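You operate a simulated robot arm through the tools that you are given. There is no shell and no other tool. Be economical: measure what you need, move in short steps, check, and stop when the job is done.

You run a simulated two-armed robot. Do the job below in one go: nothing can be reset, and whatever is moved stays where it is left.

## Task
Bring the yellow board down and out onto the load table.
Fine: level knob to LOW, press GO, lock the lift before you open the gate, pull the board to the stops; leave the lift locked and the gate open; leave the other boards and the park bolt.

Only the result counts: the job must be done as asked and must still hold three seconds after the hand-in. Knocking over, shifting, dropping, spilling or breaking anything else fails it.

## Robot
Two 7-joint arms with two-finger parallel grippers on one trunk, on a base that drives. Base frame: it is fixed to the floor where the robot stands at the start and does not move with it; the origin is under the middle of the robot, x ahead of it, y to its left, z up. Lengths are in cm, angles in degrees, forces in N, time in s.
The left shoulder is at the start at [6, 14.3, 89.7], the right one opposite. With the tool pointing down near the work surface each hand reaches from about 22 to 48 cm from the robot's upright axis, wherever it stands, measured 20 degrees to its own side. Places, roughly: blue board [75, 100, 125]; board slot of the lift deck [100, 60, 130]; level knob [80, -20, 120]; lift deck [100, 60, 120]; lift gate [80, 60, 120]; lift go button [90, -40, 120]; lift lock lever [80, -20, 100]; park bolt [70, 30, 80]. Payload 1.57 kg a hand.
The TCP of each hand is the grasp point between the finger pads, 3 cm short of the fingertips. In the tool frame z runs along the fingers and y along their closing line. The gripper opens to 11 cm. The fingers are 2.4 cm wide and 1.2 cm thick; the gripper's body (4.8 by 11.2 cm) begins 7.8 cm behind the TCP.
Orientation is that of the tool frame in the base frame, as a unit quaternion [x, y, z, w]. With the fingers straight down and closing along the base's y, the tool's x points along the base's -x, its y along +y and its z along -z.

## Interface
- The arms move only by the tool nudge_tool. It takes "left_targets", "right_targets" or both (then of equal length, played together; a hand with none holds still); each is a list of rows, each an object of numbers (a shift or turn left out is 0, a gripper value left out holds the last): "ax", "ay", "az": the turn, a rotation vector about the tool's x, y, z in units of 6 degrees (1.0 is 6 degrees); "x", "y", "z": the shift along the tool's x, y, z in units of 25 mm (1.0 is 25 mm); "jaw": the gripper command, from -1 (fully open) to 1 (shut), values between in proportion. In form: [{"ax": .., "ay": .., "az": .., "x": .., "y": .., "z": .., "jaw": ..}, ...]. A call has 1 to 20 rows; each row shifts and turns the commanded pose from where the row before left it, along the tool's axes as they then stand. A call with a number of a shift or a turn outside -1 to 1 is refused whole. Each row takes 0.2 s and may step no farther than 5 cm and 8.6 degrees from the row before; otherwise, or with a gripper value out of range, the whole call is refused. A pose out of reach is approached as far as the arm can. The call stops where the force on the tool passes 40 N (or 10 N more than at its start, if that is more) or the arm is blocked; 0.2 s more then pass. Each finger travels about 4.5 cm/s and halts on what it meets, pressing with about 26 N; the grip force reading is that of the motor and also rises with nothing between the fingers. The clock runs only during rows and for 0.2 s after the last one: add rows that do not move to give the fingers time. It gives the time, the measured TCP pose, the force on the tool (base axes), the opening and the grip force at its end, in the units of the frame above (readings bear some noise), with the torque about the TCP (base axes, N m) and any sound that the robot's microphone picked up.
- Cameras (640 x 400 px; columns grow to the right, rows downward): "scene" is now at [4.86, 2.64, 152.22]; the picture's right is [0.15, -0.99, 0.00], its down [-0.62, -0.10, -0.78] and it looks along [0.77, 0.12, -0.63] (base axes); focal length 250 px, centre (320, 200). "left" rides on the left gripper at [7, -1.6, -14.1] in its tool frame; the picture's right is [0.23, 0.97, 0.00], its down [-0.86, 0.20, -0.48] and it looks along [-0.47, 0.11, 0.88] (tool axes); focal length 222 px, centre (320, 200). "right" rides on the right gripper at [7, 1.6, -14.1] in its tool frame; the picture's right is [-0.23, 0.97, 0.00], its down [-0.86, -0.20, -0.48] and it looks along [-0.47, -0.11, 0.88] (tool axes); focal length 222 px, centre (320, 200). There is no depth. A picture from a camera that has moved, and an enlarged one, comes with that camera's place and axes in the base frame and with its lens. The place of the scene camera against the robot may be out by one fixed shift of up to 1.8 cm in any direction.
- capture(camera): a new picture of that camera. No time passes.
- move_column(by): slides the trunk up (or, below 0, down) by that many cm; the arms and the scene camera ride with it, the base frame stays. It gives what a move gives, with no picture.
- steer(legs): drives the robot by 1 to 6 legs, each [ahead, left, turn to the left] in cm, cm and degrees, along the robot's own axes; the way and the turn of a leg run together, so that a leg with both is an arc; at most 150 cm and 180 degrees a leg. The arms and the cameras ride along, it lands a little off, and it stops where it bumps. It gives what a move gives.
- aim_head(pan, tilt): turns the head with the scene camera to pan (to the left, within 86 degrees either way) and tilt (down, from -29 to 69), counted from straight ahead of the robot. It gives what a move gives.
- close_up(camera, box): a new picture of the part [left, top, right, bottom] of that camera's present view, enlarged. No time passes.
- finish_job(): hands the job in; it is judged then, once.

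Go step by step. Nothing tells you exact positions but the pictures and the camera data: compare them with the known pose of the tool, close in by small moves and look again before you grip or let go. The budget is 120 turns and 88 pictures, counting those below and the enlarged ones. Unless the task says otherwise, let go and move clear before handing in, and close with one line.

The tools are called after "Request:" as name(argument=value, ...) on one line, values as JSON. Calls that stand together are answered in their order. nudge_tool: Moves the arms, as the interface text tells. Its arguments: {"type":"object","properties":{"left_targets":{"type":"array","items":{"type":"object","properties":{"ax":{"type":"number"},"ay":{"type":"number"},"az":{"type":"number"},"x":{"type":"number"},"y":{"type":"number"},"z":{"type":"number"},"jaw":{"type":"number"}}}},"right_targets":{"type":"array","items":{"type":"object","properties":{"ax":{"type":"number"},"ay":{"type":"number"},"az":{"type":"number"},"x":{"type":"number"},"y":{"type":"number"},"z":{"type":"number"},"jaw":{"type":"number"}}}}},"required":[]} The other tools are called the same way: move_column (by) slides the trunk up or down; steer (legs) drives the base; aim_head (pan, tilt) turns the head that bears the scene camera; capture (camera) takes a picture; close_up (camera, box) takes an enlarged picture of a part of a camera's view; finish_job () hands the job in.

At the start:

```text
t: 0.0
left_position: [53.14, 27.98, 99.86]
left_ee_rot: [0.0, 1.0, 0.0, 0.0]
left_wrist_force: [0.6, -0.1, -0.6]
left_wrist_torque: [-0.01, -0.02, -0.02]
left_opening: 10.97
left_finger_force: 0.1
right_position: [61.3, -17.94, 99.96]
right_ee_rot: [0.0, 1.0, -0.001, 0.0]
right_wrist_force: [0.2, -0.2, -0.1]
right_wrist_torque: [0.01, 0.02, -0.01]
right_opening: 11.0
right_finger_force: 0.0
trunk travel left (down, up): [-49.6, 9.4]
robot x, y, heading: [0.12, 0.04, 0.2]
head pan, tilt: [8.8, 38.8]
```

scene: 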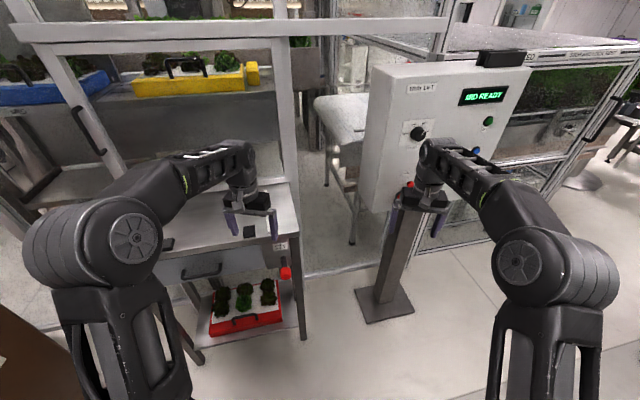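
right: 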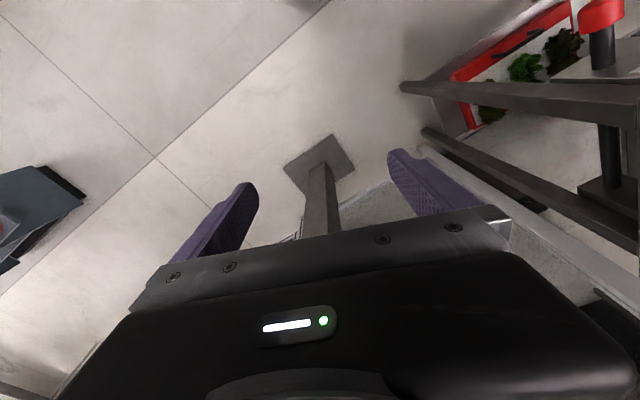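
left: 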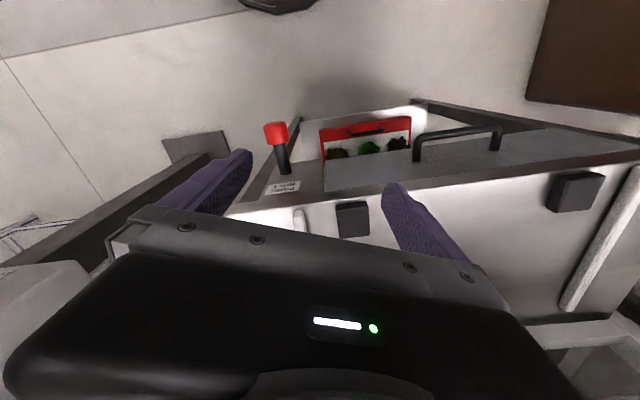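

I see a panel with a knob and display on the right, and racks with blue, yellow and red boards on the left. I'll look closer and around before moving.

Request:
close_up(camera="scene", box=[340, 40, 560, 230])

Request:
aim_head(pan=30, tilt=10)

Request:
capture(camera="scene")

```text
2.11 times, centred on (450, 135) of scene
camera zoom: at [4.86, 2.64, 152.22], right [0.15, -0.99, 0.0], down [-0.62, -0.1, -0.78], along [0.77, 0.12, -0.63], focal length 526 px, centre (46, 337)
```

zoom: 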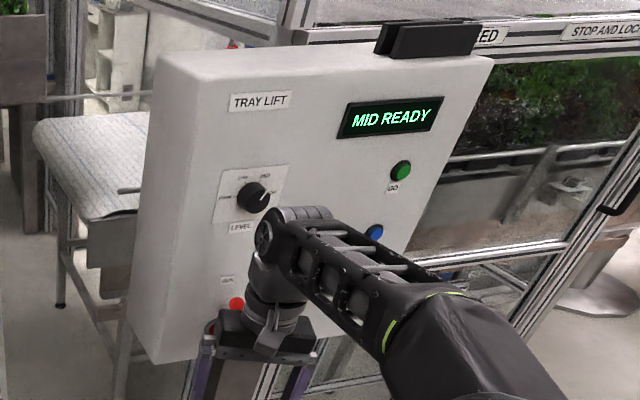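

```text
t: 0.9
left_position: [53.18, 27.98, 100.0]
left_ee_rot: [0.0, 1.0, 0.0, -0.001]
left_wrist_force: [-0.2, 0.0, -0.1]
left_wrist_torque: [0.01, 0.02, 0.0]
left_opening: 10.98
left_finger_force: 0.0
right_position: [61.17, -17.86, 99.94]
right_ee_rot: [0.0, 1.0, 0.0, 0.001]
right_wrist_force: [-0.1, 0.3, -0.4]
right_wrist_torque: [0.01, -0.02, -0.01]
right_opening: 10.99
right_finger_force: 0.0
trunk travel left (down, up): [-49.6, 9.4]
robot x, y, heading: [0.14, 0.11, 0.1]
head pan, tilt: [30.0, 10.0]
```

```text
83 pictures are left
camera scene: at [4.44, 5.98, 156.8], right [0.5, -0.87, 0.0], down [-0.15, -0.09, -0.98], along [0.85, 0.49, -0.17], focal length 250 px, centre (320, 200)
```

scene: 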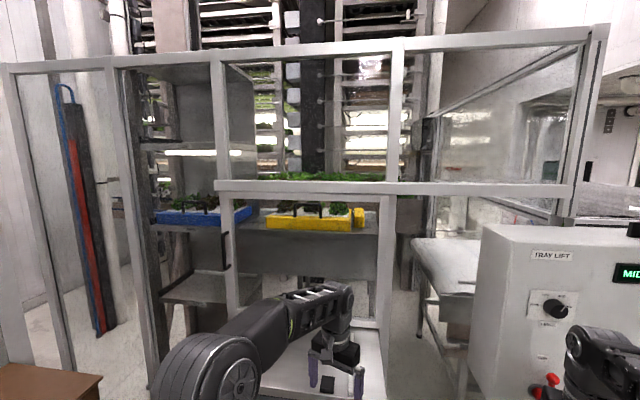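

The yellow board sits on the raised lift deck behind a frame, and below it is the load table. I'll zoom in on the lift, the gate and the knob legends.

Request:
close_up(camera="scene", box=[140, 170, 420, 345])

Request:
close_up(camera="scene", box=[480, 230, 640, 400])

Request:
aim_head(pan=25, tilt=50)

Request:
capture(camera="scene")

```text
2.29 times, centred on (280, 258) of scene
camera zoom: at [4.44, 5.98, 156.8], right [0.5, -0.87, 0.0], down [-0.15, -0.09, -0.98], along [0.85, 0.49, -0.17], focal length 571 px, centre (411, 69)
```

zoom: 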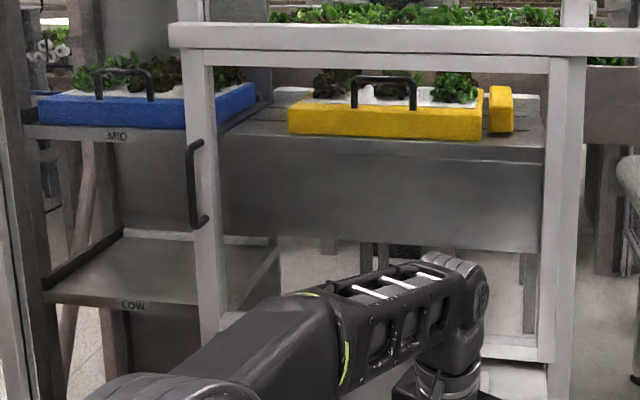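

```text
2.35 times, centred on (560, 315) of scene
camera zoom: at [4.44, 5.98, 156.8], right [0.5, -0.87, 0.0], down [-0.15, -0.09, -0.98], along [0.85, 0.49, -0.17], focal length 588 px, centre (-245, -71)
```

zoom: 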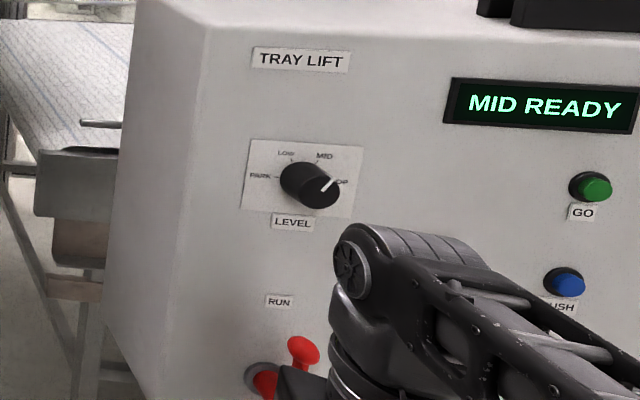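

```text
t: 2.0
left_position: [53.09, 27.99, 100.03]
left_ee_rot: [0.0, 1.0, 0.0, 0.0]
left_wrist_force: [-0.2, -0.5, -0.6]
left_wrist_torque: [0.0, -0.04, -0.02]
left_opening: 10.99
left_finger_force: 0.0
right_position: [61.31, -17.94, 99.95]
right_ee_rot: [0.0, 1.0, 0.0, 0.0]
right_wrist_force: [-0.1, 0.3, 0.4]
right_wrist_torque: [0.01, 0.02, 0.0]
right_opening: 11.02
right_finger_force: 0.0
trunk travel left (down, up): [-49.6, 9.4]
robot x, y, heading: [0.17, 0.02, 0.2]
head pan, tilt: [25.0, 50.0]
```

```text
80 pictures are left
camera scene: at [3.36, 4.59, 150.63], right [0.42, -0.91, 0.0], down [-0.69, -0.32, -0.64], along [0.58, 0.27, -0.77], focal length 250 px, centre (320, 200)
```

scene: 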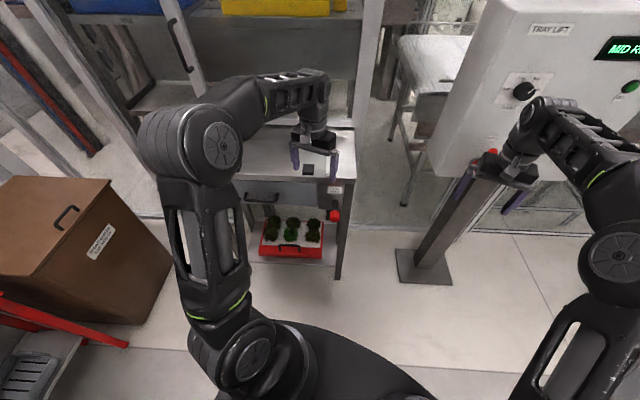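

The knob points at UP (dial order PARK, LOW, MID, UP), and the display says MID READY. I'll back the right hand off and turn it to face the panel, so its wrist camera can measure things.

Request:
nudge_tool(right_targets=[{"x": 1, "z": -1}, {"x": 1, "z": -1}, {"x": 1, "z": -1}, {"x": 1}, {"ay": -1}, {"ay": -1}, {"ay": -1}, {"ay": -1}, {"ay": -1}, {"ay": -1}, {"ay": -1}, {"ay": -1}, {"ay": -1}, {"ay": -1}, {"ay": -1}, {"ay": -1}, {"ay": -1}, {"ay": -1}, {"ay": -1}])

Request:
capture(camera="right")

Request:
aim_head(pan=-15, tilt=25)

Request:
capture(camera="scene")

```text
t: 6.0
left_position: [53.03, 28.08, 99.95]
left_ee_rot: [0.0, 1.0, 0.0, 0.0]
left_wrist_force: [0.5, 0.0, -0.4]
left_wrist_torque: [0.03, 0.0, 0.01]
left_opening: 10.99
left_finger_force: 0.0
right_position: [54.57, -17.92, 105.2]
right_ee_rot: [0.001, 0.777, 0.0, 0.63]
right_wrist_force: [-0.1, 0.2, -1.1]
right_wrist_torque: [0.0, -0.01, -0.02]
right_opening: 11.01
right_finger_force: 0.1
right hand out of reach, approached as far as the arm can: row 3, 17, 18, 19
trunk travel left (down, up): [-49.6, 9.4]
robot x, y, heading: [-0.3, 0.33, -0.1]
head pan, tilt: [25.0, 50.0]
```

```text
79 pictures are left
camera right: at [39.34, -16.29, 101.22], right [0.05, 0.97, 0.22], down [-0.29, -0.2, 0.94], along [0.96, -0.11, 0.27], focal length 222 px, centre (320, 200)
```

right: 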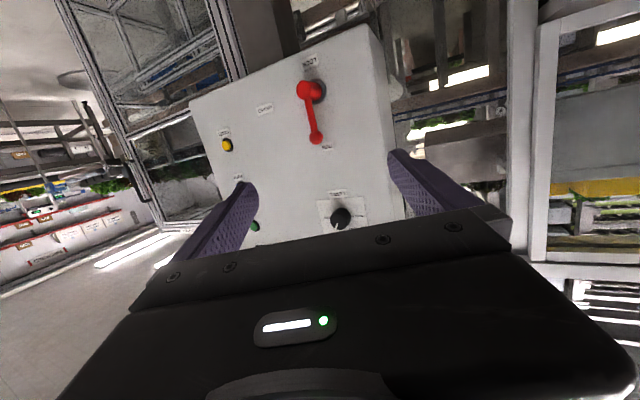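

```text
t: 7.1
left_position: [53.13, 28.01, 100.06]
left_ee_rot: [0.0, 1.0, 0.0, 0.0]
left_wrist_force: [0.1, -0.8, 0.0]
left_wrist_torque: [0.01, 0.01, -0.03]
left_opening: 11.01
left_finger_force: 0.0
right_position: [54.53, -17.9, 105.26]
right_ee_rot: [-0.001, 0.778, 0.001, 0.628]
right_wrist_force: [0.6, -0.4, 0.3]
right_wrist_torque: [0.02, 0.03, 0.01]
right_opening: 11.0
right_finger_force: 0.0
trunk travel left (down, up): [-49.6, 9.4]
robot x, y, heading: [0.21, -0.05, 0.1]
head pan, tilt: [-15.0, 25.0]
```

```text
78 pictures are left
camera scene: at [5.28, -1.04, 154.37], right [-0.26, -0.97, 0.0], down [-0.41, 0.11, -0.91], along [0.88, -0.23, -0.42], focal length 250 px, centre (320, 200)
```

scene: 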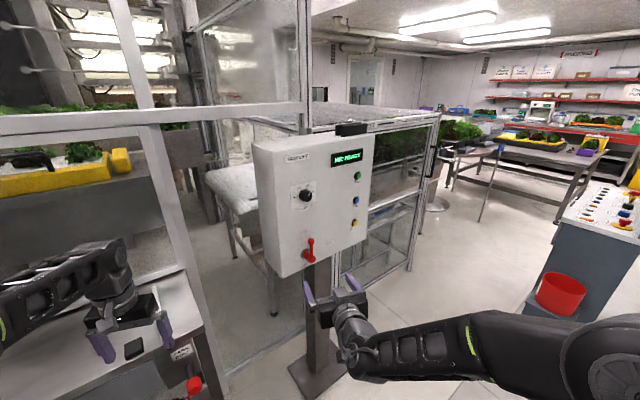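

The panel is visible now with the lever at its bottom pointing up to RUN. I'll zoom in on both views.

Request:
close_up(camera="scene", box=[240, 120, 390, 290])

Request:
close_up(camera="right", box=[180, 20, 420, 250])

```text
2.35 times, centred on (315, 205) of scene
camera zoom: at [5.28, -1.04, 154.37], right [-0.26, -0.97, 0.0], down [-0.41, 0.11, -0.91], along [0.88, -0.23, -0.42], focal length 588 px, centre (332, 188)
```

zoom: 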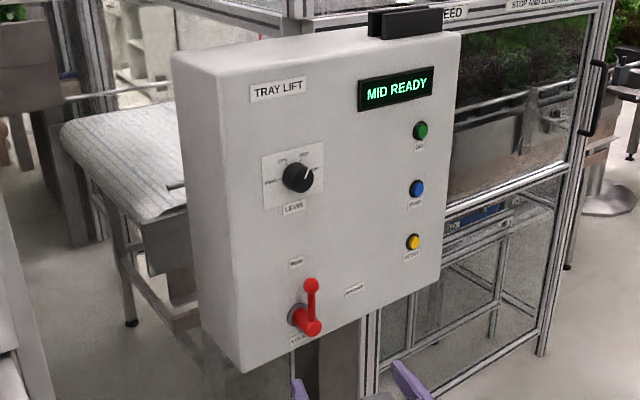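

```text
1.74 times, centred on (300, 135) of right
camera zoom: at [39.33, -16.29, 101.23], right [0.05, 0.97, 0.22], down [-0.29, -0.2, 0.94], along [0.96, -0.11, 0.27], focal length 386 px, centre (355, 313)
```

zoom: 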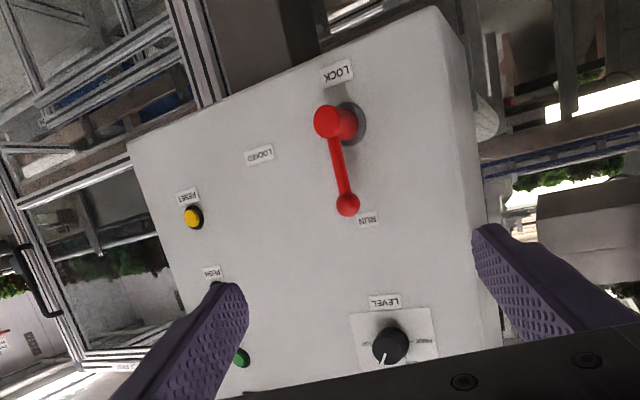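

Triangulated estimates are knob ≈ (84.4, -18, 119), GO ≈ (96, -42.5, 120.5), and lever hub ≈ (81, -19, 93) with its tip at z≈101. The panel's inward normal is yawed about 25° left. I'll raise the trunk and drive so the robot squarely faces the panel.

Request:
move_column(by=9)

Request:
steer(legs=[[14, -34, 0], [0, 0, 24]])

Request:
aim_head(pan=-12, tilt=32)

Request:
capture(camera="scene")

Request:
capture(camera="right")

```text
t: 8.3
left_position: [53.17, 27.94, 108.95]
left_ee_rot: [0.0, 1.0, 0.0, 0.001]
left_wrist_force: [0.1, 0.3, 0.2]
left_wrist_torque: [0.01, 0.0, -0.01]
left_opening: 11.01
left_finger_force: 0.0
right_position: [54.52, -17.96, 114.16]
right_ee_rot: [0.001, 0.778, -0.001, 0.628]
right_wrist_force: [1.1, 0.9, -0.9]
right_wrist_torque: [0.03, 0.01, 0.04]
right_opening: 11.01
right_finger_force: 0.1
trunk travel left (down, up): [-58.6, 0.4]
robot x, y, heading: [0.11, -0.31, 0.1]
head pan, tilt: [-15.0, 25.0]
```

```text
t: 11.9
left_position: [50.84, 12.99, 108.99]
left_ee_rot: [-0.21, 0.978, 0.001, 0.0]
left_wrist_force: [0.1, -0.4, 0.9]
left_wrist_torque: [-0.04, 0.0, -0.01]
left_opening: 10.99
left_finger_force: 0.1
right_position: [71.17, -28.27, 114.16]
right_ee_rot: [-0.163, 0.761, 0.132, 0.614]
right_wrist_force: [0.7, -0.6, 0.6]
right_wrist_torque: [0.01, 0.02, 0.02]
right_opening: 11.0
right_finger_force: 0.1
trunk travel left (down, up): [-58.6, 0.4]
robot x, y, heading: [13.78, -34.43, 24.7]
head pan, tilt: [-15.0, 25.0]
```

```text
t: 12.6
left_position: [50.95, 13.06, 108.96]
left_ee_rot: [-0.211, 0.977, 0.0, 0.001]
left_wrist_force: [-0.1, -0.5, 0.4]
left_wrist_torque: [0.02, 0.04, -0.02]
left_opening: 11.01
left_finger_force: 0.1
right_position: [71.06, -28.35, 114.19]
right_ee_rot: [-0.163, 0.76, 0.132, 0.616]
right_wrist_force: [-0.1, -0.8, 0.3]
right_wrist_torque: [0.0, 0.05, -0.03]
right_opening: 11.0
right_finger_force: 0.1
trunk travel left (down, up): [-58.6, 0.4]
robot x, y, heading: [14.05, -34.23, 24.3]
head pan, tilt: [-12.0, 32.0]
```

```text
75 pictures are left
camera scene: at [19.38, -32.35, 162.26], right [0.21, -0.98, 0.0], down [-0.52, -0.11, -0.85], along [0.83, 0.18, -0.53], focal length 250 px, centre (320, 200)
```

scene: 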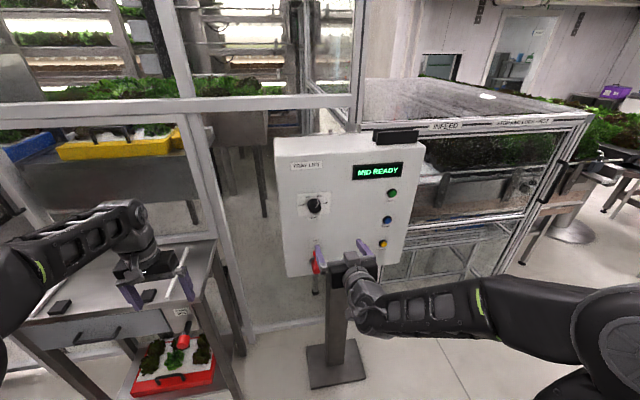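

```text
74 pictures are left
camera right: at [56.55, -33.04, 110.23], right [-0.36, 0.91, 0.22], down [-0.18, -0.3, 0.94], along [0.92, 0.29, 0.27], focal length 222 px, centre (320, 200)
```

right: 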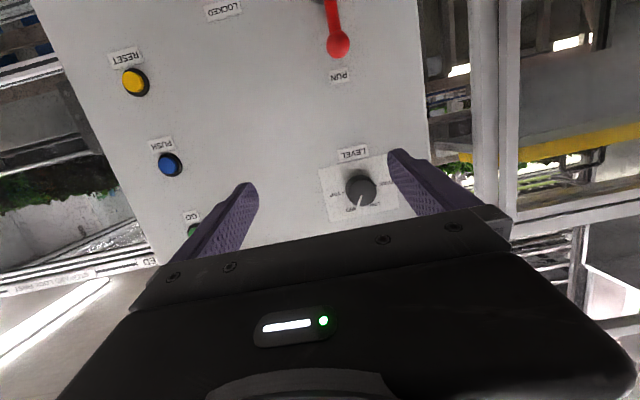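

The knob checks out at ≈ (84.5, -17.9, 119). I'll zoom in on its pointer and legend.

Request:
close_up(camera="scene", box=[285, 170, 355, 225])

Request:
close_up(camera="right", box=[310, 135, 410, 230])

```text
7.27 times, centred on (320, 198) of scene
camera zoom: at [19.38, -32.35, 162.26], right [0.21, -0.98, 0.0], down [-0.52, -0.11, -0.85], along [0.83, 0.18, -0.53], focal length 1816 px, centre (320, 218)
```

zoom: 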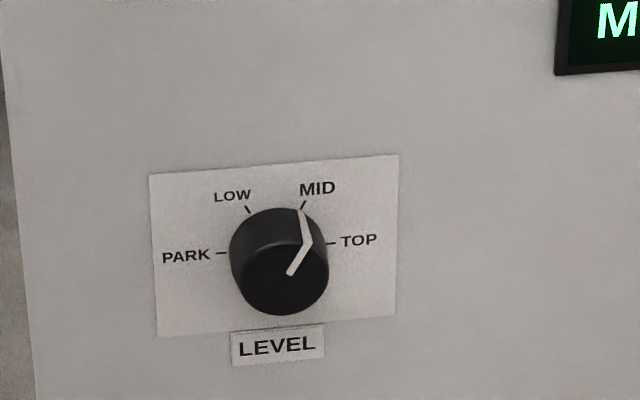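

```text
4.21 times, centred on (360, 182) of right
camera zoom: at [56.55, -33.04, 110.23], right [-0.36, 0.91, 0.22], down [-0.18, -0.3, 0.94], along [0.92, 0.29, 0.27], focal length 935 px, centre (152, 274)
```

zoom: 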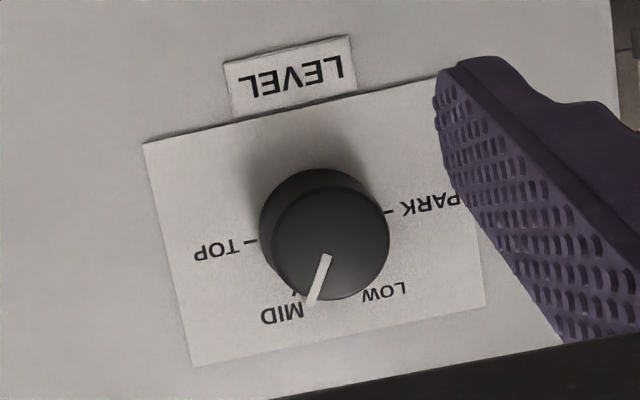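

The knob is at MID, so LOW is 60° counter-clockwise. I'll move the right hand level in front of the knob and pre-roll it +30°.

Request:
nudge_tool(right_targets=[{"z": 1}, {"z": 1}, {"ay": -1}, {"ay": -1}, {"x": -1, "y": 0.8}, {"x": -1, "y": 0.8}, {"z": 1}, {"z": 0.8}, {"az": 1}, {"az": 1}, {"az": 1}, {"az": 1}, {"az": 1}, {}])

Request:
capture(camera="right")

Request:
close_up(camera="scene", box=[250, 130, 450, 290])

```text
t: 15.6
left_position: [50.69, 12.98, 109.01]
left_ee_rot: [-0.211, 0.978, 0.001, -0.001]
left_wrist_force: [0.5, -0.9, -0.4]
left_wrist_torque: [-0.03, 0.0, 0.01]
left_opening: 10.98
left_finger_force: 0.1
right_position: [78.83, -20.44, 117.06]
right_ee_rot: [0.04, 0.777, 0.287, 0.559]
right_wrist_force: [0.0, 0.3, -0.1]
right_wrist_torque: [0.0, -0.01, -0.02]
right_opening: 11.0
right_finger_force: 0.2
right hand out of reach, approached as far as the arm can: row 3, 4
trunk travel left (down, up): [-58.6, 0.4]
robot x, y, heading: [14.08, -34.33, 24.3]
head pan, tilt: [-12.0, 32.0]
```

```text
71 pictures are left
camera right: at [63.31, -21.99, 114.89], right [-0.17, 0.72, 0.67], down [-0.06, -0.69, 0.73], along [0.98, 0.08, 0.16], focal length 222 px, centre (320, 200)
```

right: 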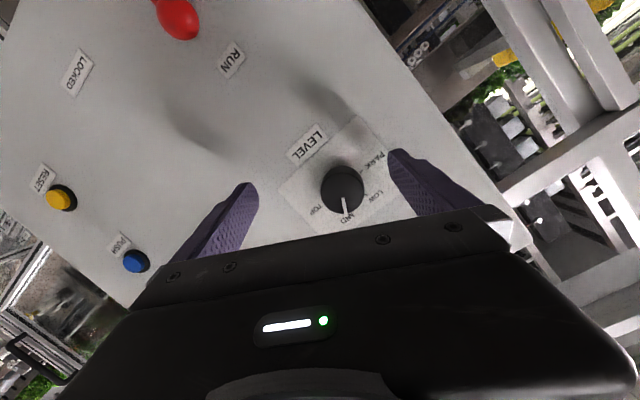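

```text
2.50 times, centred on (350, 210) of scene
camera zoom: at [19.37, -32.33, 162.26], right [0.21, -0.98, 0.0], down [-0.52, -0.11, -0.85], along [0.83, 0.18, -0.53], focal length 624 px, centre (245, 175)
```

zoom: 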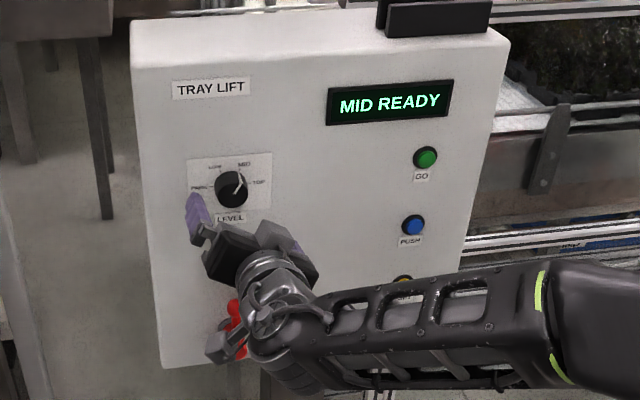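

The hand is centred on the knob but still pitched 12° down. I'll fix the pitch, raise it 1.9 cm and re-measure.

Request:
nudge_tool(right_targets=[{"ax": -0.5, "ay": -0.87}, {"ax": -0.5, "ay": -0.87}, {"x": -0.66, "y": 0.38}, {}])

Request:
capture(camera="right")

```text
t: 16.6
left_position: [50.8, 13.14, 109.04]
left_ee_rot: [-0.21, 0.978, 0.0, 0.0]
left_wrist_force: [0.0, -0.1, 0.8]
left_wrist_torque: [0.02, -0.02, 0.02]
left_opening: 10.98
left_finger_force: 0.1
right_position: [78.3, -19.55, 119.83]
right_ee_rot: [0.035, 0.706, 0.323, 0.629]
right_wrist_force: [0.0, 0.0, 0.7]
right_wrist_torque: [-0.01, -0.01, -0.01]
right_opening: 10.98
right_finger_force: 0.1
right hand out of reach, approached as far as the arm can: row 2
trunk travel left (down, up): [-58.6, 0.4]
robot x, y, heading: [14.17, -34.46, 24.3]
head pan, tilt: [-12.0, 32.0]
```

```text
69 pictures are left
camera right: at [63.48, -20.83, 114.48], right [-0.3, 0.67, 0.68], down [-0.19, -0.74, 0.64], along [0.94, 0.06, 0.35], focal length 222 px, centre (320, 200)
```

right: 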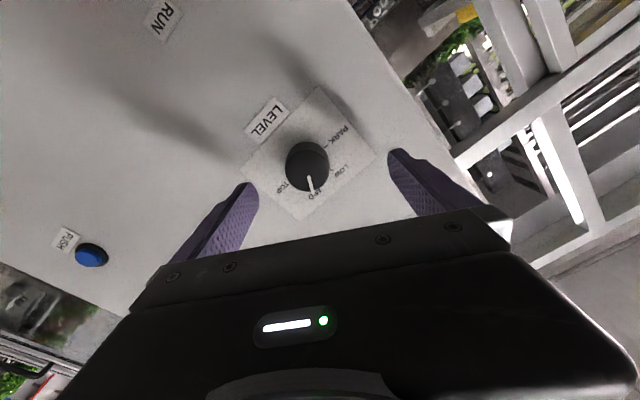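

The tool is level and aligned with the panel. I'll centre it on the knob, advance 4.8 cm and look before gripping.

Request:
nudge_tool(right_targets=[{"x": 0.06, "y": -0.54}, {"z": 0.96}, {"z": 0.96}, {}])

Request:
capture(camera="right")

Request:
close_up(camera="scene", box=[280, 160, 380, 240])

```text
t: 17.4
left_position: [50.85, 12.86, 108.99]
left_ee_rot: [-0.209, 0.978, 0.0, 0.001]
left_wrist_force: [0.8, 1.0, -0.6]
left_wrist_torque: [0.0, 0.14, 0.01]
left_opening: 11.03
left_finger_force: 0.1
right_position: [82.14, -18.9, 119.68]
right_ee_rot: [0.039, 0.709, 0.317, 0.629]
right_wrist_force: [-22.3, -12.5, 4.8]
right_wrist_torque: [-0.49, 0.18, -1.64]
right_opening: 10.9
right_finger_force: 0.1
right hand out of reach, approached as far as the arm can: row 2, 3
trunk travel left (down, up): [-58.6, 0.4]
robot x, y, heading: [13.7, -34.52, 24.4]
head pan, tilt: [-12.0, 32.0]
stopped in row 3 (right hand): the force on the tool passed its limit (the readings are from after the stop); the commanded pose is now the measured one
```

```text
68 pictures are left
camera right: at [67.15, -20.07, 114.46], right [-0.29, 0.67, 0.68], down [-0.19, -0.74, 0.65], along [0.94, 0.05, 0.34], focal length 222 px, centre (320, 200)
```

right: 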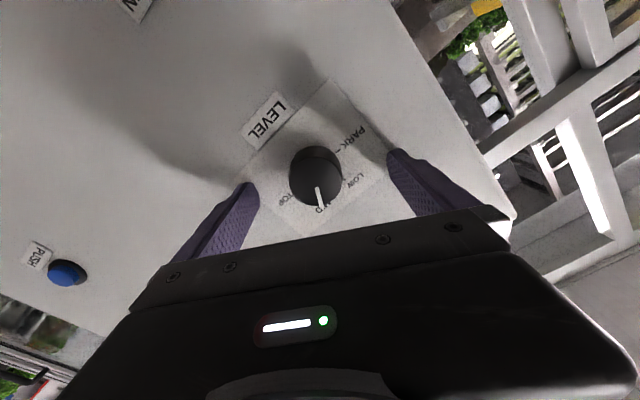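

```text
5.00 times, centred on (330, 200) of scene
camera zoom: at [19.29, -32.4, 162.27], right [0.21, -0.98, 0.0], down [-0.52, -0.11, -0.85], along [0.83, 0.18, -0.53], focal length 1248 px, centre (270, 200)
```

zoom: 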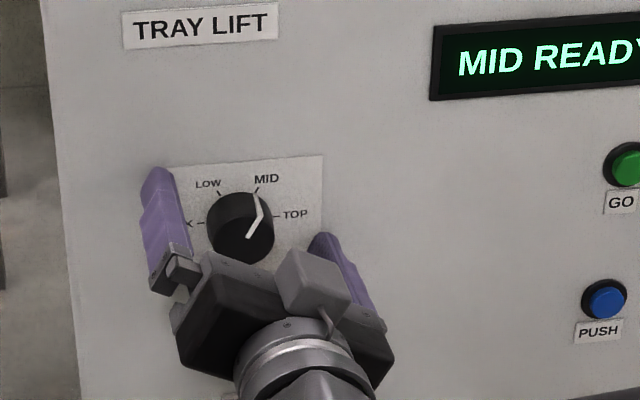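

The fingertips touched the panel lightly, so the knob face is nearer than I thought (x≈82.7). I'll back off 0.8 cm, lower 1 cm, then close on the knob.

Request:
nudge_tool(right_targets=[{"z": -0.32}, {"x": 0.43, "y": -0.06}, {"jaw": 0.0}, {}, {}, {}, {"jaw": 0.5}, {}, {}, {}])

Request:
capture(camera="right")

```text
t: 19.6
left_position: [50.86, 12.92, 108.99]
left_ee_rot: [-0.21, 0.978, 0.0, 0.0]
left_wrist_force: [0.1, 0.1, 0.2]
left_wrist_torque: [-0.02, 0.02, -0.04]
left_opening: 11.02
left_finger_force: 0.0
right_position: [81.32, -18.78, 118.52]
right_ee_rot: [0.039, 0.71, 0.317, 0.628]
right_wrist_force: [-0.6, -3.4, -4.0]
right_wrist_torque: [0.04, 0.05, -0.26]
right_opening: 4.07
right_finger_force: 42.4
trunk travel left (down, up): [-58.6, 0.4]
robot x, y, heading: [13.6, -34.51, 24.3]
head pan, tilt: [-12.0, 32.0]
```

```text
66 pictures are left
camera right: at [66.39, -19.99, 113.44], right [-0.28, 0.67, 0.68], down [-0.19, -0.74, 0.65], along [0.94, 0.05, 0.34], focal length 222 px, centre (320, 200)
```

right: 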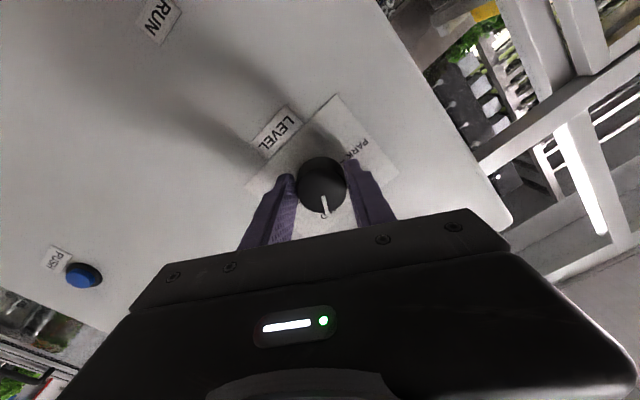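

The knob is gripped (4.07 cm). I'll turn 60° counter-clockwise.

Request:
nudge_tool(right_targets=[{"az": -1}, {"az": -1}, {"az": -1}, {"az": -1}, {"az": -1}, {"az": -1}, {"az": -1}, {"az": -1}, {"az": -1}, {"az": -1}, {}])

Request:
capture(camera="right")

Request:
close_up(camera="scene", box=[280, 160, 380, 240])

```text
t: 22.0
left_position: [50.93, 12.65, 109.0]
left_ee_rot: [-0.21, 0.978, 0.002, -0.001]
left_wrist_force: [0.2, -0.4, 1.4]
left_wrist_torque: [0.0, 0.0, 0.0]
left_opening: 11.0
left_finger_force: 0.1
right_position: [81.6, -19.27, 118.49]
right_ee_rot: [-0.317, 0.636, -0.041, 0.703]
right_wrist_force: [4.7, -24.2, -0.4]
right_wrist_torque: [-0.03, 0.28, -1.11]
right_opening: 4.05
right_finger_force: 44.8
trunk travel left (down, up): [-58.6, 0.4]
robot x, y, heading: [13.82, -34.76, 24.2]
head pan, tilt: [-12.0, 32.0]
```

```text
65 pictures are left
camera right: at [69.33, -26.8, 111.79], right [-0.38, 0.88, -0.29], down [-0.53, 0.05, 0.84], along [0.76, 0.48, 0.45], focal length 222 px, centre (320, 200)
```

right: 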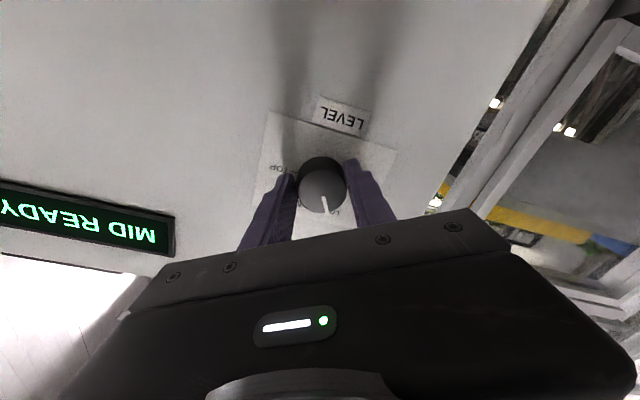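

```text
5.00 times, centred on (330, 200) of scene
camera zoom: at [19.49, -32.79, 162.26], right [0.21, -0.98, 0.0], down [-0.52, -0.11, -0.85], along [0.83, 0.18, -0.53], focal length 1248 px, centre (270, 200)
```

zoom: 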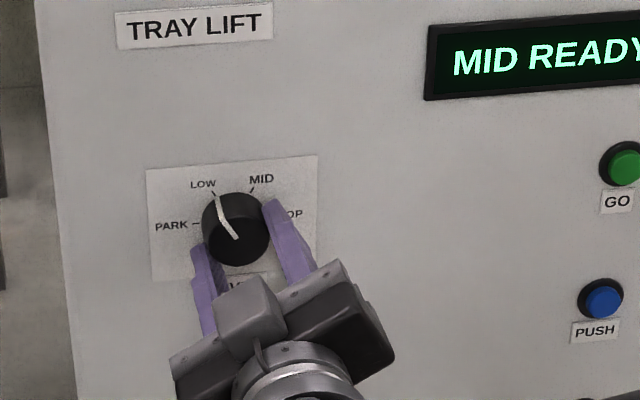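

The knob is at LOW. I'll release it, back off, un-roll and close the fingers for pressing GO.

Request:
nudge_tool(right_targets=[{"jaw": -0.3}, {}, {}, {"jaw": -1}, {}, {}, {"z": -1}, {"z": -0.6}, {"az": 1}, {"az": 1}, {"az": 1}, {"az": 1}, {"az": 1, "jaw": 1}, {}, {}, {}, {}])

Request:
steer(legs=[[-3, -26, 0]])

Request:
capture(camera="right")

Request:
capture(camera="scene")

```text
t: 25.6
left_position: [50.97, 12.92, 108.87]
left_ee_rot: [-0.21, 0.978, -0.001, 0.0]
left_wrist_force: [0.1, -0.5, 0.2]
left_wrist_torque: [0.01, 0.0, 0.01]
left_opening: 11.0
left_finger_force: 0.1
right_position: [77.63, -20.34, 118.61]
right_ee_rot: [-0.146, 0.696, 0.145, 0.688]
right_wrist_force: [-0.3, 0.1, 0.2]
right_wrist_torque: [-0.02, -0.02, 0.0]
right_opening: 0.37
right_finger_force: 0.2
trunk travel left (down, up): [-58.6, 0.4]
robot x, y, heading: [13.92, -33.99, 24.0]
head pan, tilt: [-12.0, 32.0]
```

```text
t: 27.5
left_position: [58.72, -11.89, 108.96]
left_ee_rot: [-0.209, 0.978, 0.0, 0.0]
left_wrist_force: [-0.5, 0.1, 0.8]
left_wrist_torque: [0.04, 0.02, 0.01]
left_opening: 11.01
left_finger_force: 0.1
right_position: [85.59, -45.23, 118.58]
right_ee_rot: [-0.145, 0.695, 0.144, 0.689]
right_wrist_force: [0.7, 0.6, 0.1]
right_wrist_torque: [0.01, 0.0, 0.01]
right_opening: 0.01
right_finger_force: 21.2
trunk travel left (down, up): [-58.6, 0.4]
robot x, y, heading: [21.31, -59.45, 24.2]
head pan, tilt: [-12.0, 32.0]
```

```text
63 pictures are left
camera right: at [71.91, -49.51, 111.7], right [-0.39, 0.89, 0.23], down [-0.35, -0.37, 0.86], along [0.85, 0.25, 0.46], focal length 222 px, centre (320, 200)
```

right: 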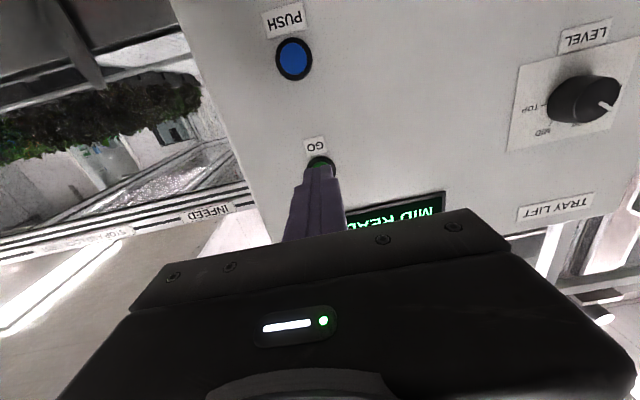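

```text
62 pictures are left
camera scene: at [27.28, -57.31, 162.26], right [0.21, -0.98, 0.0], down [-0.52, -0.11, -0.85], along [0.83, 0.18, -0.53], focal length 250 px, centre (320, 200)
```

scene: 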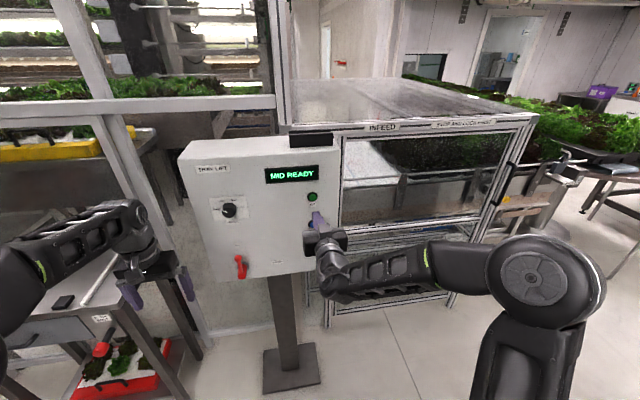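

GO is just ahead of the fingertips. I'll align and approach, then check.

Request:
nudge_tool(right_targets=[{"x": -0.36, "y": -0.2}, {"z": 1}, {"z": 1}, {}])

Request:
close_up(camera="scene", box=[270, 160, 370, 240])

Request:
capture(camera="right")

```text
t: 28.5
left_position: [58.89, -11.83, 109.0]
left_ee_rot: [-0.21, 0.978, 0.001, 0.0]
left_wrist_force: [0.0, 0.1, 0.1]
left_wrist_torque: [0.02, 0.02, -0.02]
left_opening: 11.0
left_finger_force: 0.1
right_position: [90.26, -43.65, 119.41]
right_ee_rot: [-0.146, 0.695, 0.144, 0.689]
right_wrist_force: [0.1, 0.3, 0.1]
right_wrist_torque: [0.02, 0.01, 0.01]
right_opening: 0.0
right_finger_force: 20.9
trunk travel left (down, up): [-58.6, 0.4]
robot x, y, heading: [22.09, -59.32, 24.3]
head pan, tilt: [-12.0, 32.0]
```

```text
5.00 times, centred on (320, 200) of scene
camera zoom: at [27.22, -57.18, 162.26], right [0.21, -0.98, 0.0], down [-0.52, -0.11, -0.85], along [0.83, 0.18, -0.53], focal length 1248 px, centre (320, 200)
```

zoom: 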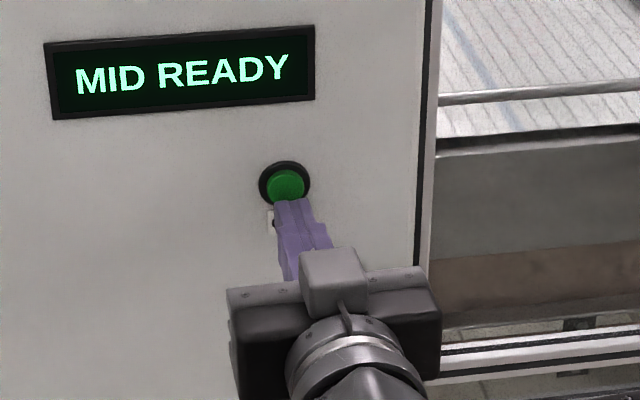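

```text
60 pictures are left
camera right: at [76.7, -47.86, 112.61], right [-0.39, 0.89, 0.23], down [-0.35, -0.37, 0.86], along [0.85, 0.25, 0.46], focal length 222 px, centre (320, 200)
```

right: 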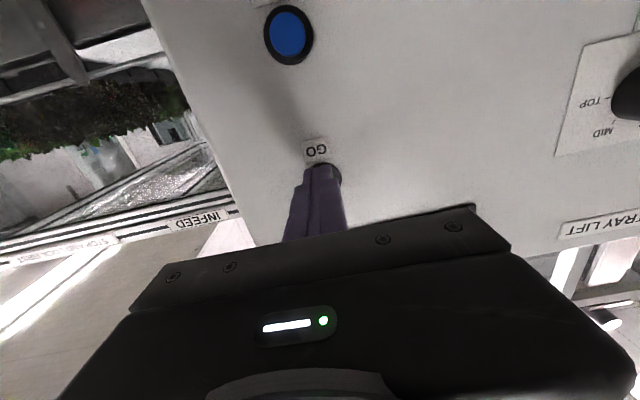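

The fingertip is lined up with GO. I'll push in small steps.

Request:
nudge_tool(right_targets=[{"z": 0.3}, {"z": 0.3}, {"z": 0.25}, {"z": 0.25}, {"z": 0.2}, {"z": 0.2}])

Request:
close_up(camera="scene", box=[180, 130, 380, 290])

```text
t: 29.4
left_position: [58.47, -12.14, 109.17]
left_ee_rot: [-0.207, 0.978, 0.002, 0.001]
left_wrist_force: [-0.3, 0.5, -0.8]
left_wrist_torque: [-0.02, -0.03, -0.03]
left_opening: 11.0
left_finger_force: 0.1
right_position: [91.84, -43.07, 119.52]
right_ee_rot: [-0.146, 0.698, 0.143, 0.687]
right_wrist_force: [-24.3, -14.4, 2.9]
right_wrist_torque: [0.16, -0.28, -0.24]
right_opening: 0.0
right_finger_force: 21.2
trunk travel left (down, up): [-58.6, 0.4]
robot x, y, heading: [21.93, -58.95, 24.1]
head pan, tilt: [-12.0, 32.0]
heard: click
stopped in row 4 (right hand): the force on the tool passed its limit (the readings are from after the stop); the commanded pose is now the measured one
```

```text
2.50 times, centred on (280, 210) of scene
camera zoom: at [26.6, -57.57, 162.3], right [0.21, -0.98, 0.0], down [-0.52, -0.11, -0.85], along [0.83, 0.18, -0.53], focal length 624 px, centre (420, 175)
```

zoom: 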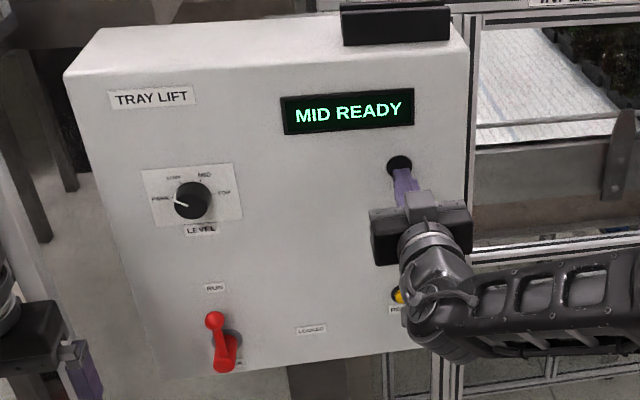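

I heard a click, but the knob now appears to point near PARK. I'll check before anything else.

Request:
close_up(camera="scene", box=[205, 185, 265, 230])

Request:
capture(camera="scene")

```text
8.89 times, centred on (235, 208) of scene
camera zoom: at [26.6, -57.57, 162.3], right [0.21, -0.98, 0.0], down [-0.52, -0.11, -0.85], along [0.83, 0.18, -0.53], focal length 2219 px, centre (1076, 133)
```

zoom: 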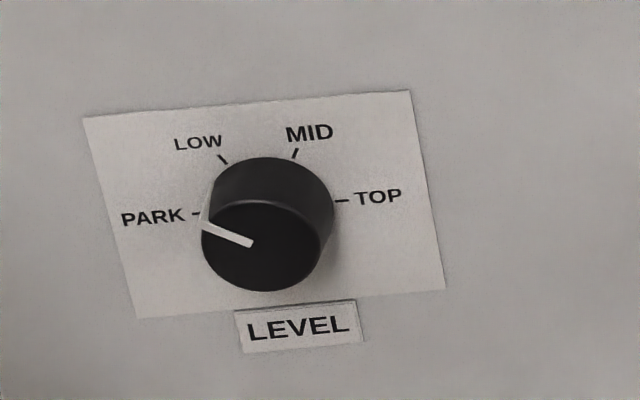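

```text
57 pictures are left
camera scene: at [26.6, -57.57, 162.3], right [0.21, -0.98, 0.0], down [-0.52, -0.11, -0.85], along [0.83, 0.18, -0.53], focal length 250 px, centre (320, 200)
```

scene: 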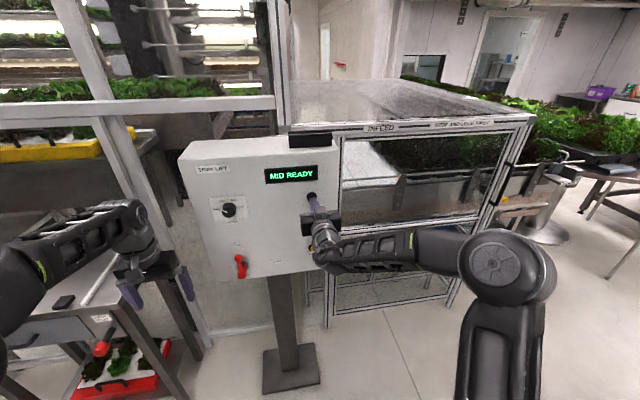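

The knob slipped to PARK on release. I'll withdraw the finger and see whether the lift reacts.

Request:
nudge_tool(right_targets=[{"z": -1}, {"z": -1}, {}])

Request:
capture(camera="scene")

```text
t: 30.2
left_position: [58.86, -11.88, 108.9]
left_ee_rot: [-0.208, 0.978, 0.0, 0.0]
left_wrist_force: [-0.2, -0.1, 1.0]
left_wrist_torque: [0.0, -0.01, -0.02]
left_opening: 11.0
left_finger_force: 0.0
right_position: [87.94, -44.85, 119.22]
right_ee_rot: [-0.146, 0.7, 0.142, 0.685]
right_wrist_force: [-0.2, 0.3, -0.5]
right_wrist_torque: [0.0, 0.02, -0.01]
right_opening: 0.01
right_finger_force: 21.6
trunk travel left (down, up): [-58.6, 0.4]
robot x, y, heading: [21.72, -58.89, 24.1]
head pan, tilt: [-12.0, 32.0]
```

```text
56 pictures are left
camera scene: at [27.26, -57.18, 162.25], right [0.21, -0.98, 0.0], down [-0.52, -0.11, -0.85], along [0.83, 0.18, -0.53], focal length 250 px, centre (320, 200)
```

scene: 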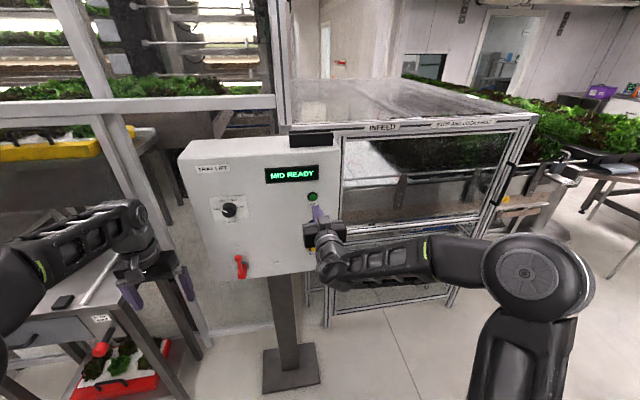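

The display is unchanged and the deck still sits at MID. I'll drive back to the knob, open the jaw and see.

Request:
steer(legs=[[-2, 25.5, 0]])

Request:
nudge_tool(right_targets=[{"jaw": -1}, {}, {}, {}, {}, {}, {}])

Request:
capture(camera="right")

Request:
capture(camera="scene")

```text
t: 32.1
left_position: [46.59, 10.45, 108.96]
left_ee_rot: [-0.209, 0.978, 0.0, -0.001]
left_wrist_force: [-0.4, -0.2, 0.0]
left_wrist_torque: [-0.03, -0.02, 0.02]
left_opening: 11.0
left_finger_force: 0.2
right_position: [75.68, -22.37, 119.23]
right_ee_rot: [-0.146, 0.699, 0.142, 0.686]
right_wrist_force: [0.0, 0.2, 0.5]
right_wrist_torque: [0.02, 0.02, 0.02]
right_opening: 0.0
right_finger_force: 21.9
trunk travel left (down, up): [-58.6, 0.4]
robot x, y, heading: [9.73, -36.45, 24.3]
head pan, tilt: [-12.0, 32.0]
```

```text
t: 33.7
left_position: [46.49, 10.34, 108.81]
left_ee_rot: [-0.209, 0.978, 0.001, 0.0]
left_wrist_force: [0.1, 0.3, -0.8]
left_wrist_torque: [-0.02, 0.02, 0.03]
left_opening: 10.99
left_finger_force: 0.1
right_position: [75.68, -22.38, 119.16]
right_ee_rot: [-0.145, 0.699, 0.142, 0.686]
right_wrist_force: [-0.2, 0.1, 1.0]
right_wrist_torque: [0.0, -0.02, -0.02]
right_opening: 11.01
right_finger_force: 0.1
trunk travel left (down, up): [-58.6, 0.4]
robot x, y, heading: [9.77, -37.04, 24.2]
head pan, tilt: [-12.0, 32.0]
```

```text
55 pictures are left
camera right: at [62.02, -26.61, 112.46], right [-0.39, 0.89, 0.23], down [-0.34, -0.37, 0.86], along [0.86, 0.26, 0.45], focal length 222 px, centre (320, 200)
```

right: 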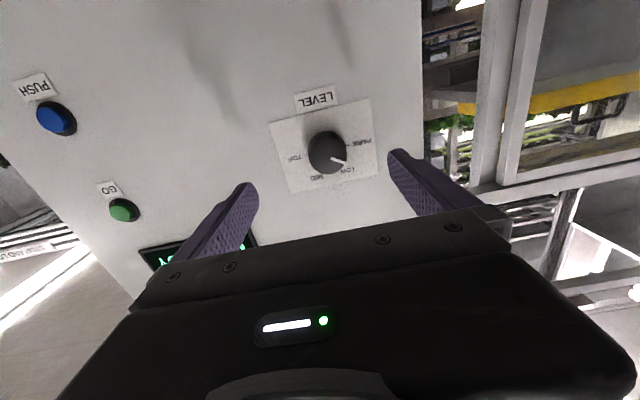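

```text
54 pictures are left
camera scene: at [15.01, -34.91, 162.26], right [0.21, -0.98, 0.0], down [-0.52, -0.11, -0.85], along [0.83, 0.18, -0.53], focal length 250 px, centre (320, 200)
```

scene: 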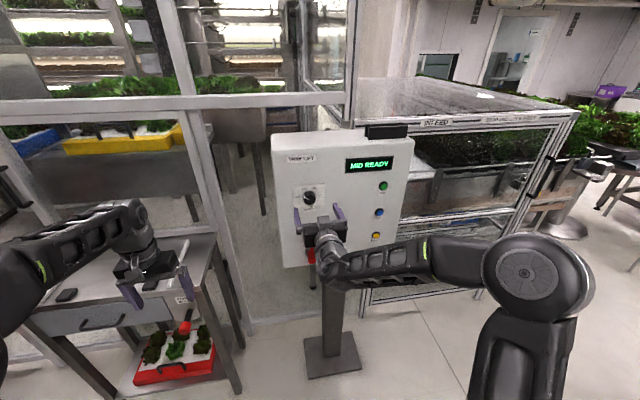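

Request:
close_up(camera="right", box=[260, 80, 390, 200])

Request:
close_up(camera="scene", box=[285, 170, 345, 215])

```text
3.33 times, centred on (325, 140) of right
camera zoom: at [62.02, -26.61, 112.46], right [-0.39, 0.89, 0.23], down [-0.34, -0.37, 0.86], along [0.86, 0.26, 0.45], focal length 740 px, centre (303, 400)
```

zoom: 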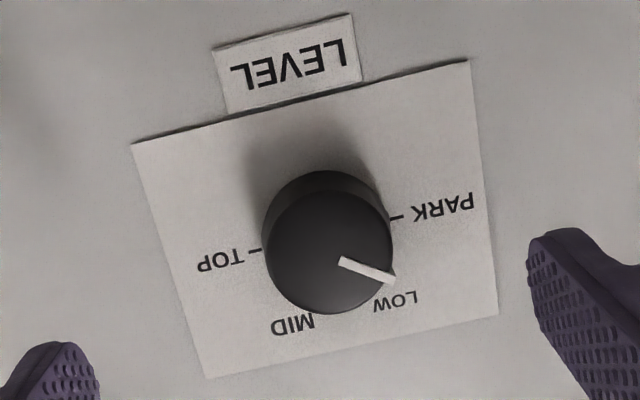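

```text
8.89 times, centred on (315, 192) of scene
camera zoom: at [15.01, -34.91, 162.26], right [0.21, -0.98, 0.0], down [-0.52, -0.11, -0.85], along [0.83, 0.18, -0.53], focal length 2219 px, centre (364, 267)
```

zoom: 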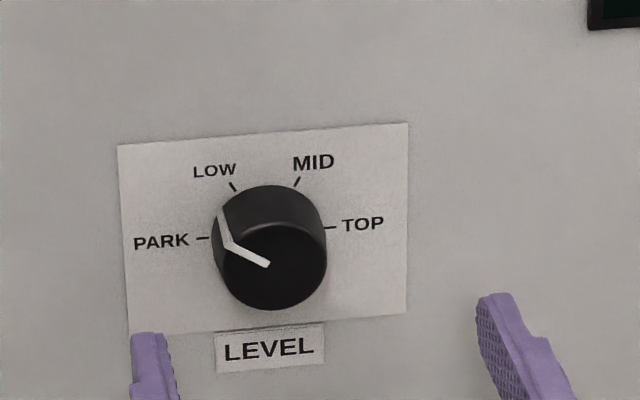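

The lift never moved: the knob sits halfway between LOW and PARK, because side load at release turned it. I'll re-centre more accurately, regrip with a −15° roll, and turn +30° clockwise.

Request:
nudge_tool(right_targets=[{"x": 0.05, "y": 0.31}, {"az": -1}, {"az": -1}, {"az": -0.5}, {"z": 0.9}, {"z": 0.9}, {"z": 0.83}, {}, {"jaw": 0.0}, {}, {}, {}, {"jaw": 0.5}, {}, {}, {}])

Request:
close_up(camera="scene", box=[285, 170, 345, 215])

```text
t: 37.1
left_position: [46.59, 10.32, 108.91]
left_ee_rot: [-0.209, 0.978, 0.0, 0.0]
left_wrist_force: [0.3, 1.1, 0.2]
left_wrist_torque: [0.01, -0.04, -0.03]
left_opening: 10.99
left_finger_force: 0.0
right_position: [81.49, -19.05, 119.02]
right_ee_rot: [-0.237, 0.674, 0.052, 0.698]
right_wrist_force: [1.4, -2.5, 1.1]
right_wrist_torque: [0.03, 0.03, -0.11]
right_opening: 4.07
right_finger_force: 42.1
trunk travel left (down, up): [-58.6, 0.4]
robot x, y, heading: [9.82, -36.61, 24.2]
head pan, tilt: [-12.0, 32.0]
```

```text
8.89 times, centred on (315, 192) of scene
camera zoom: at [15.02, -34.96, 162.26], right [0.21, -0.98, 0.0], down [-0.52, -0.11, -0.85], along [0.83, 0.18, -0.53], focal length 2219 px, centre (364, 267)
```

zoom: 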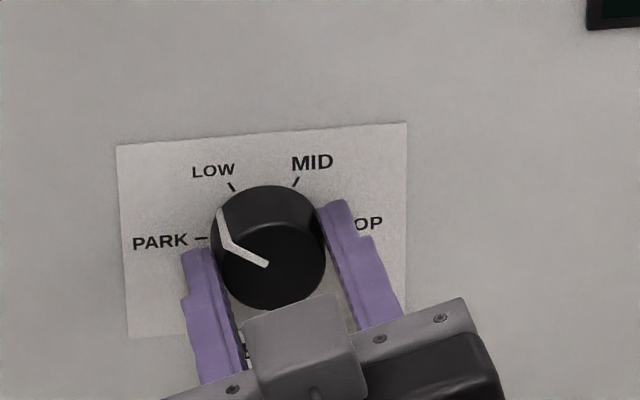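

Well centred with low forces. Turning +30°.

Request:
nudge_tool(right_targets=[{"az": 1}, {"az": 1}, {"az": 1}, {"az": 1}, {"az": 1}, {}, {}])

Request:
close_up(camera="scene", box=[285, 170, 345, 215])

```text
t: 38.7
left_position: [46.64, 10.33, 108.99]
left_ee_rot: [-0.209, 0.978, 0.0, 0.0]
left_wrist_force: [0.0, -1.2, 0.8]
left_wrist_torque: [0.02, -0.02, -0.01]
left_opening: 11.03
left_finger_force: 0.1
right_position: [81.42, -19.03, 119.09]
right_ee_rot: [-0.052, 0.712, 0.23, 0.661]
right_wrist_force: [2.2, -0.5, 5.1]
right_wrist_torque: [-0.04, 0.01, 0.02]
right_opening: 4.05
right_finger_force: 44.9
trunk travel left (down, up): [-58.6, 0.4]
robot x, y, heading: [9.6, -37.03, 24.3]
head pan, tilt: [-12.0, 32.0]
```

```text
8.89 times, centred on (315, 192) of scene
camera zoom: at [14.98, -34.93, 162.27], right [0.21, -0.98, 0.0], down [-0.52, -0.11, -0.85], along [0.83, 0.18, -0.53], focal length 2219 px, centre (364, 267)
```

zoom: 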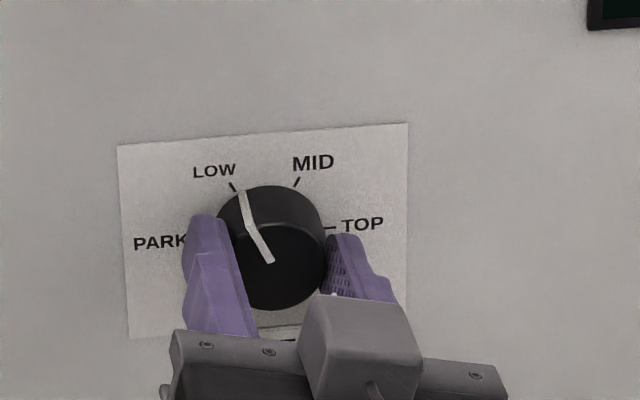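

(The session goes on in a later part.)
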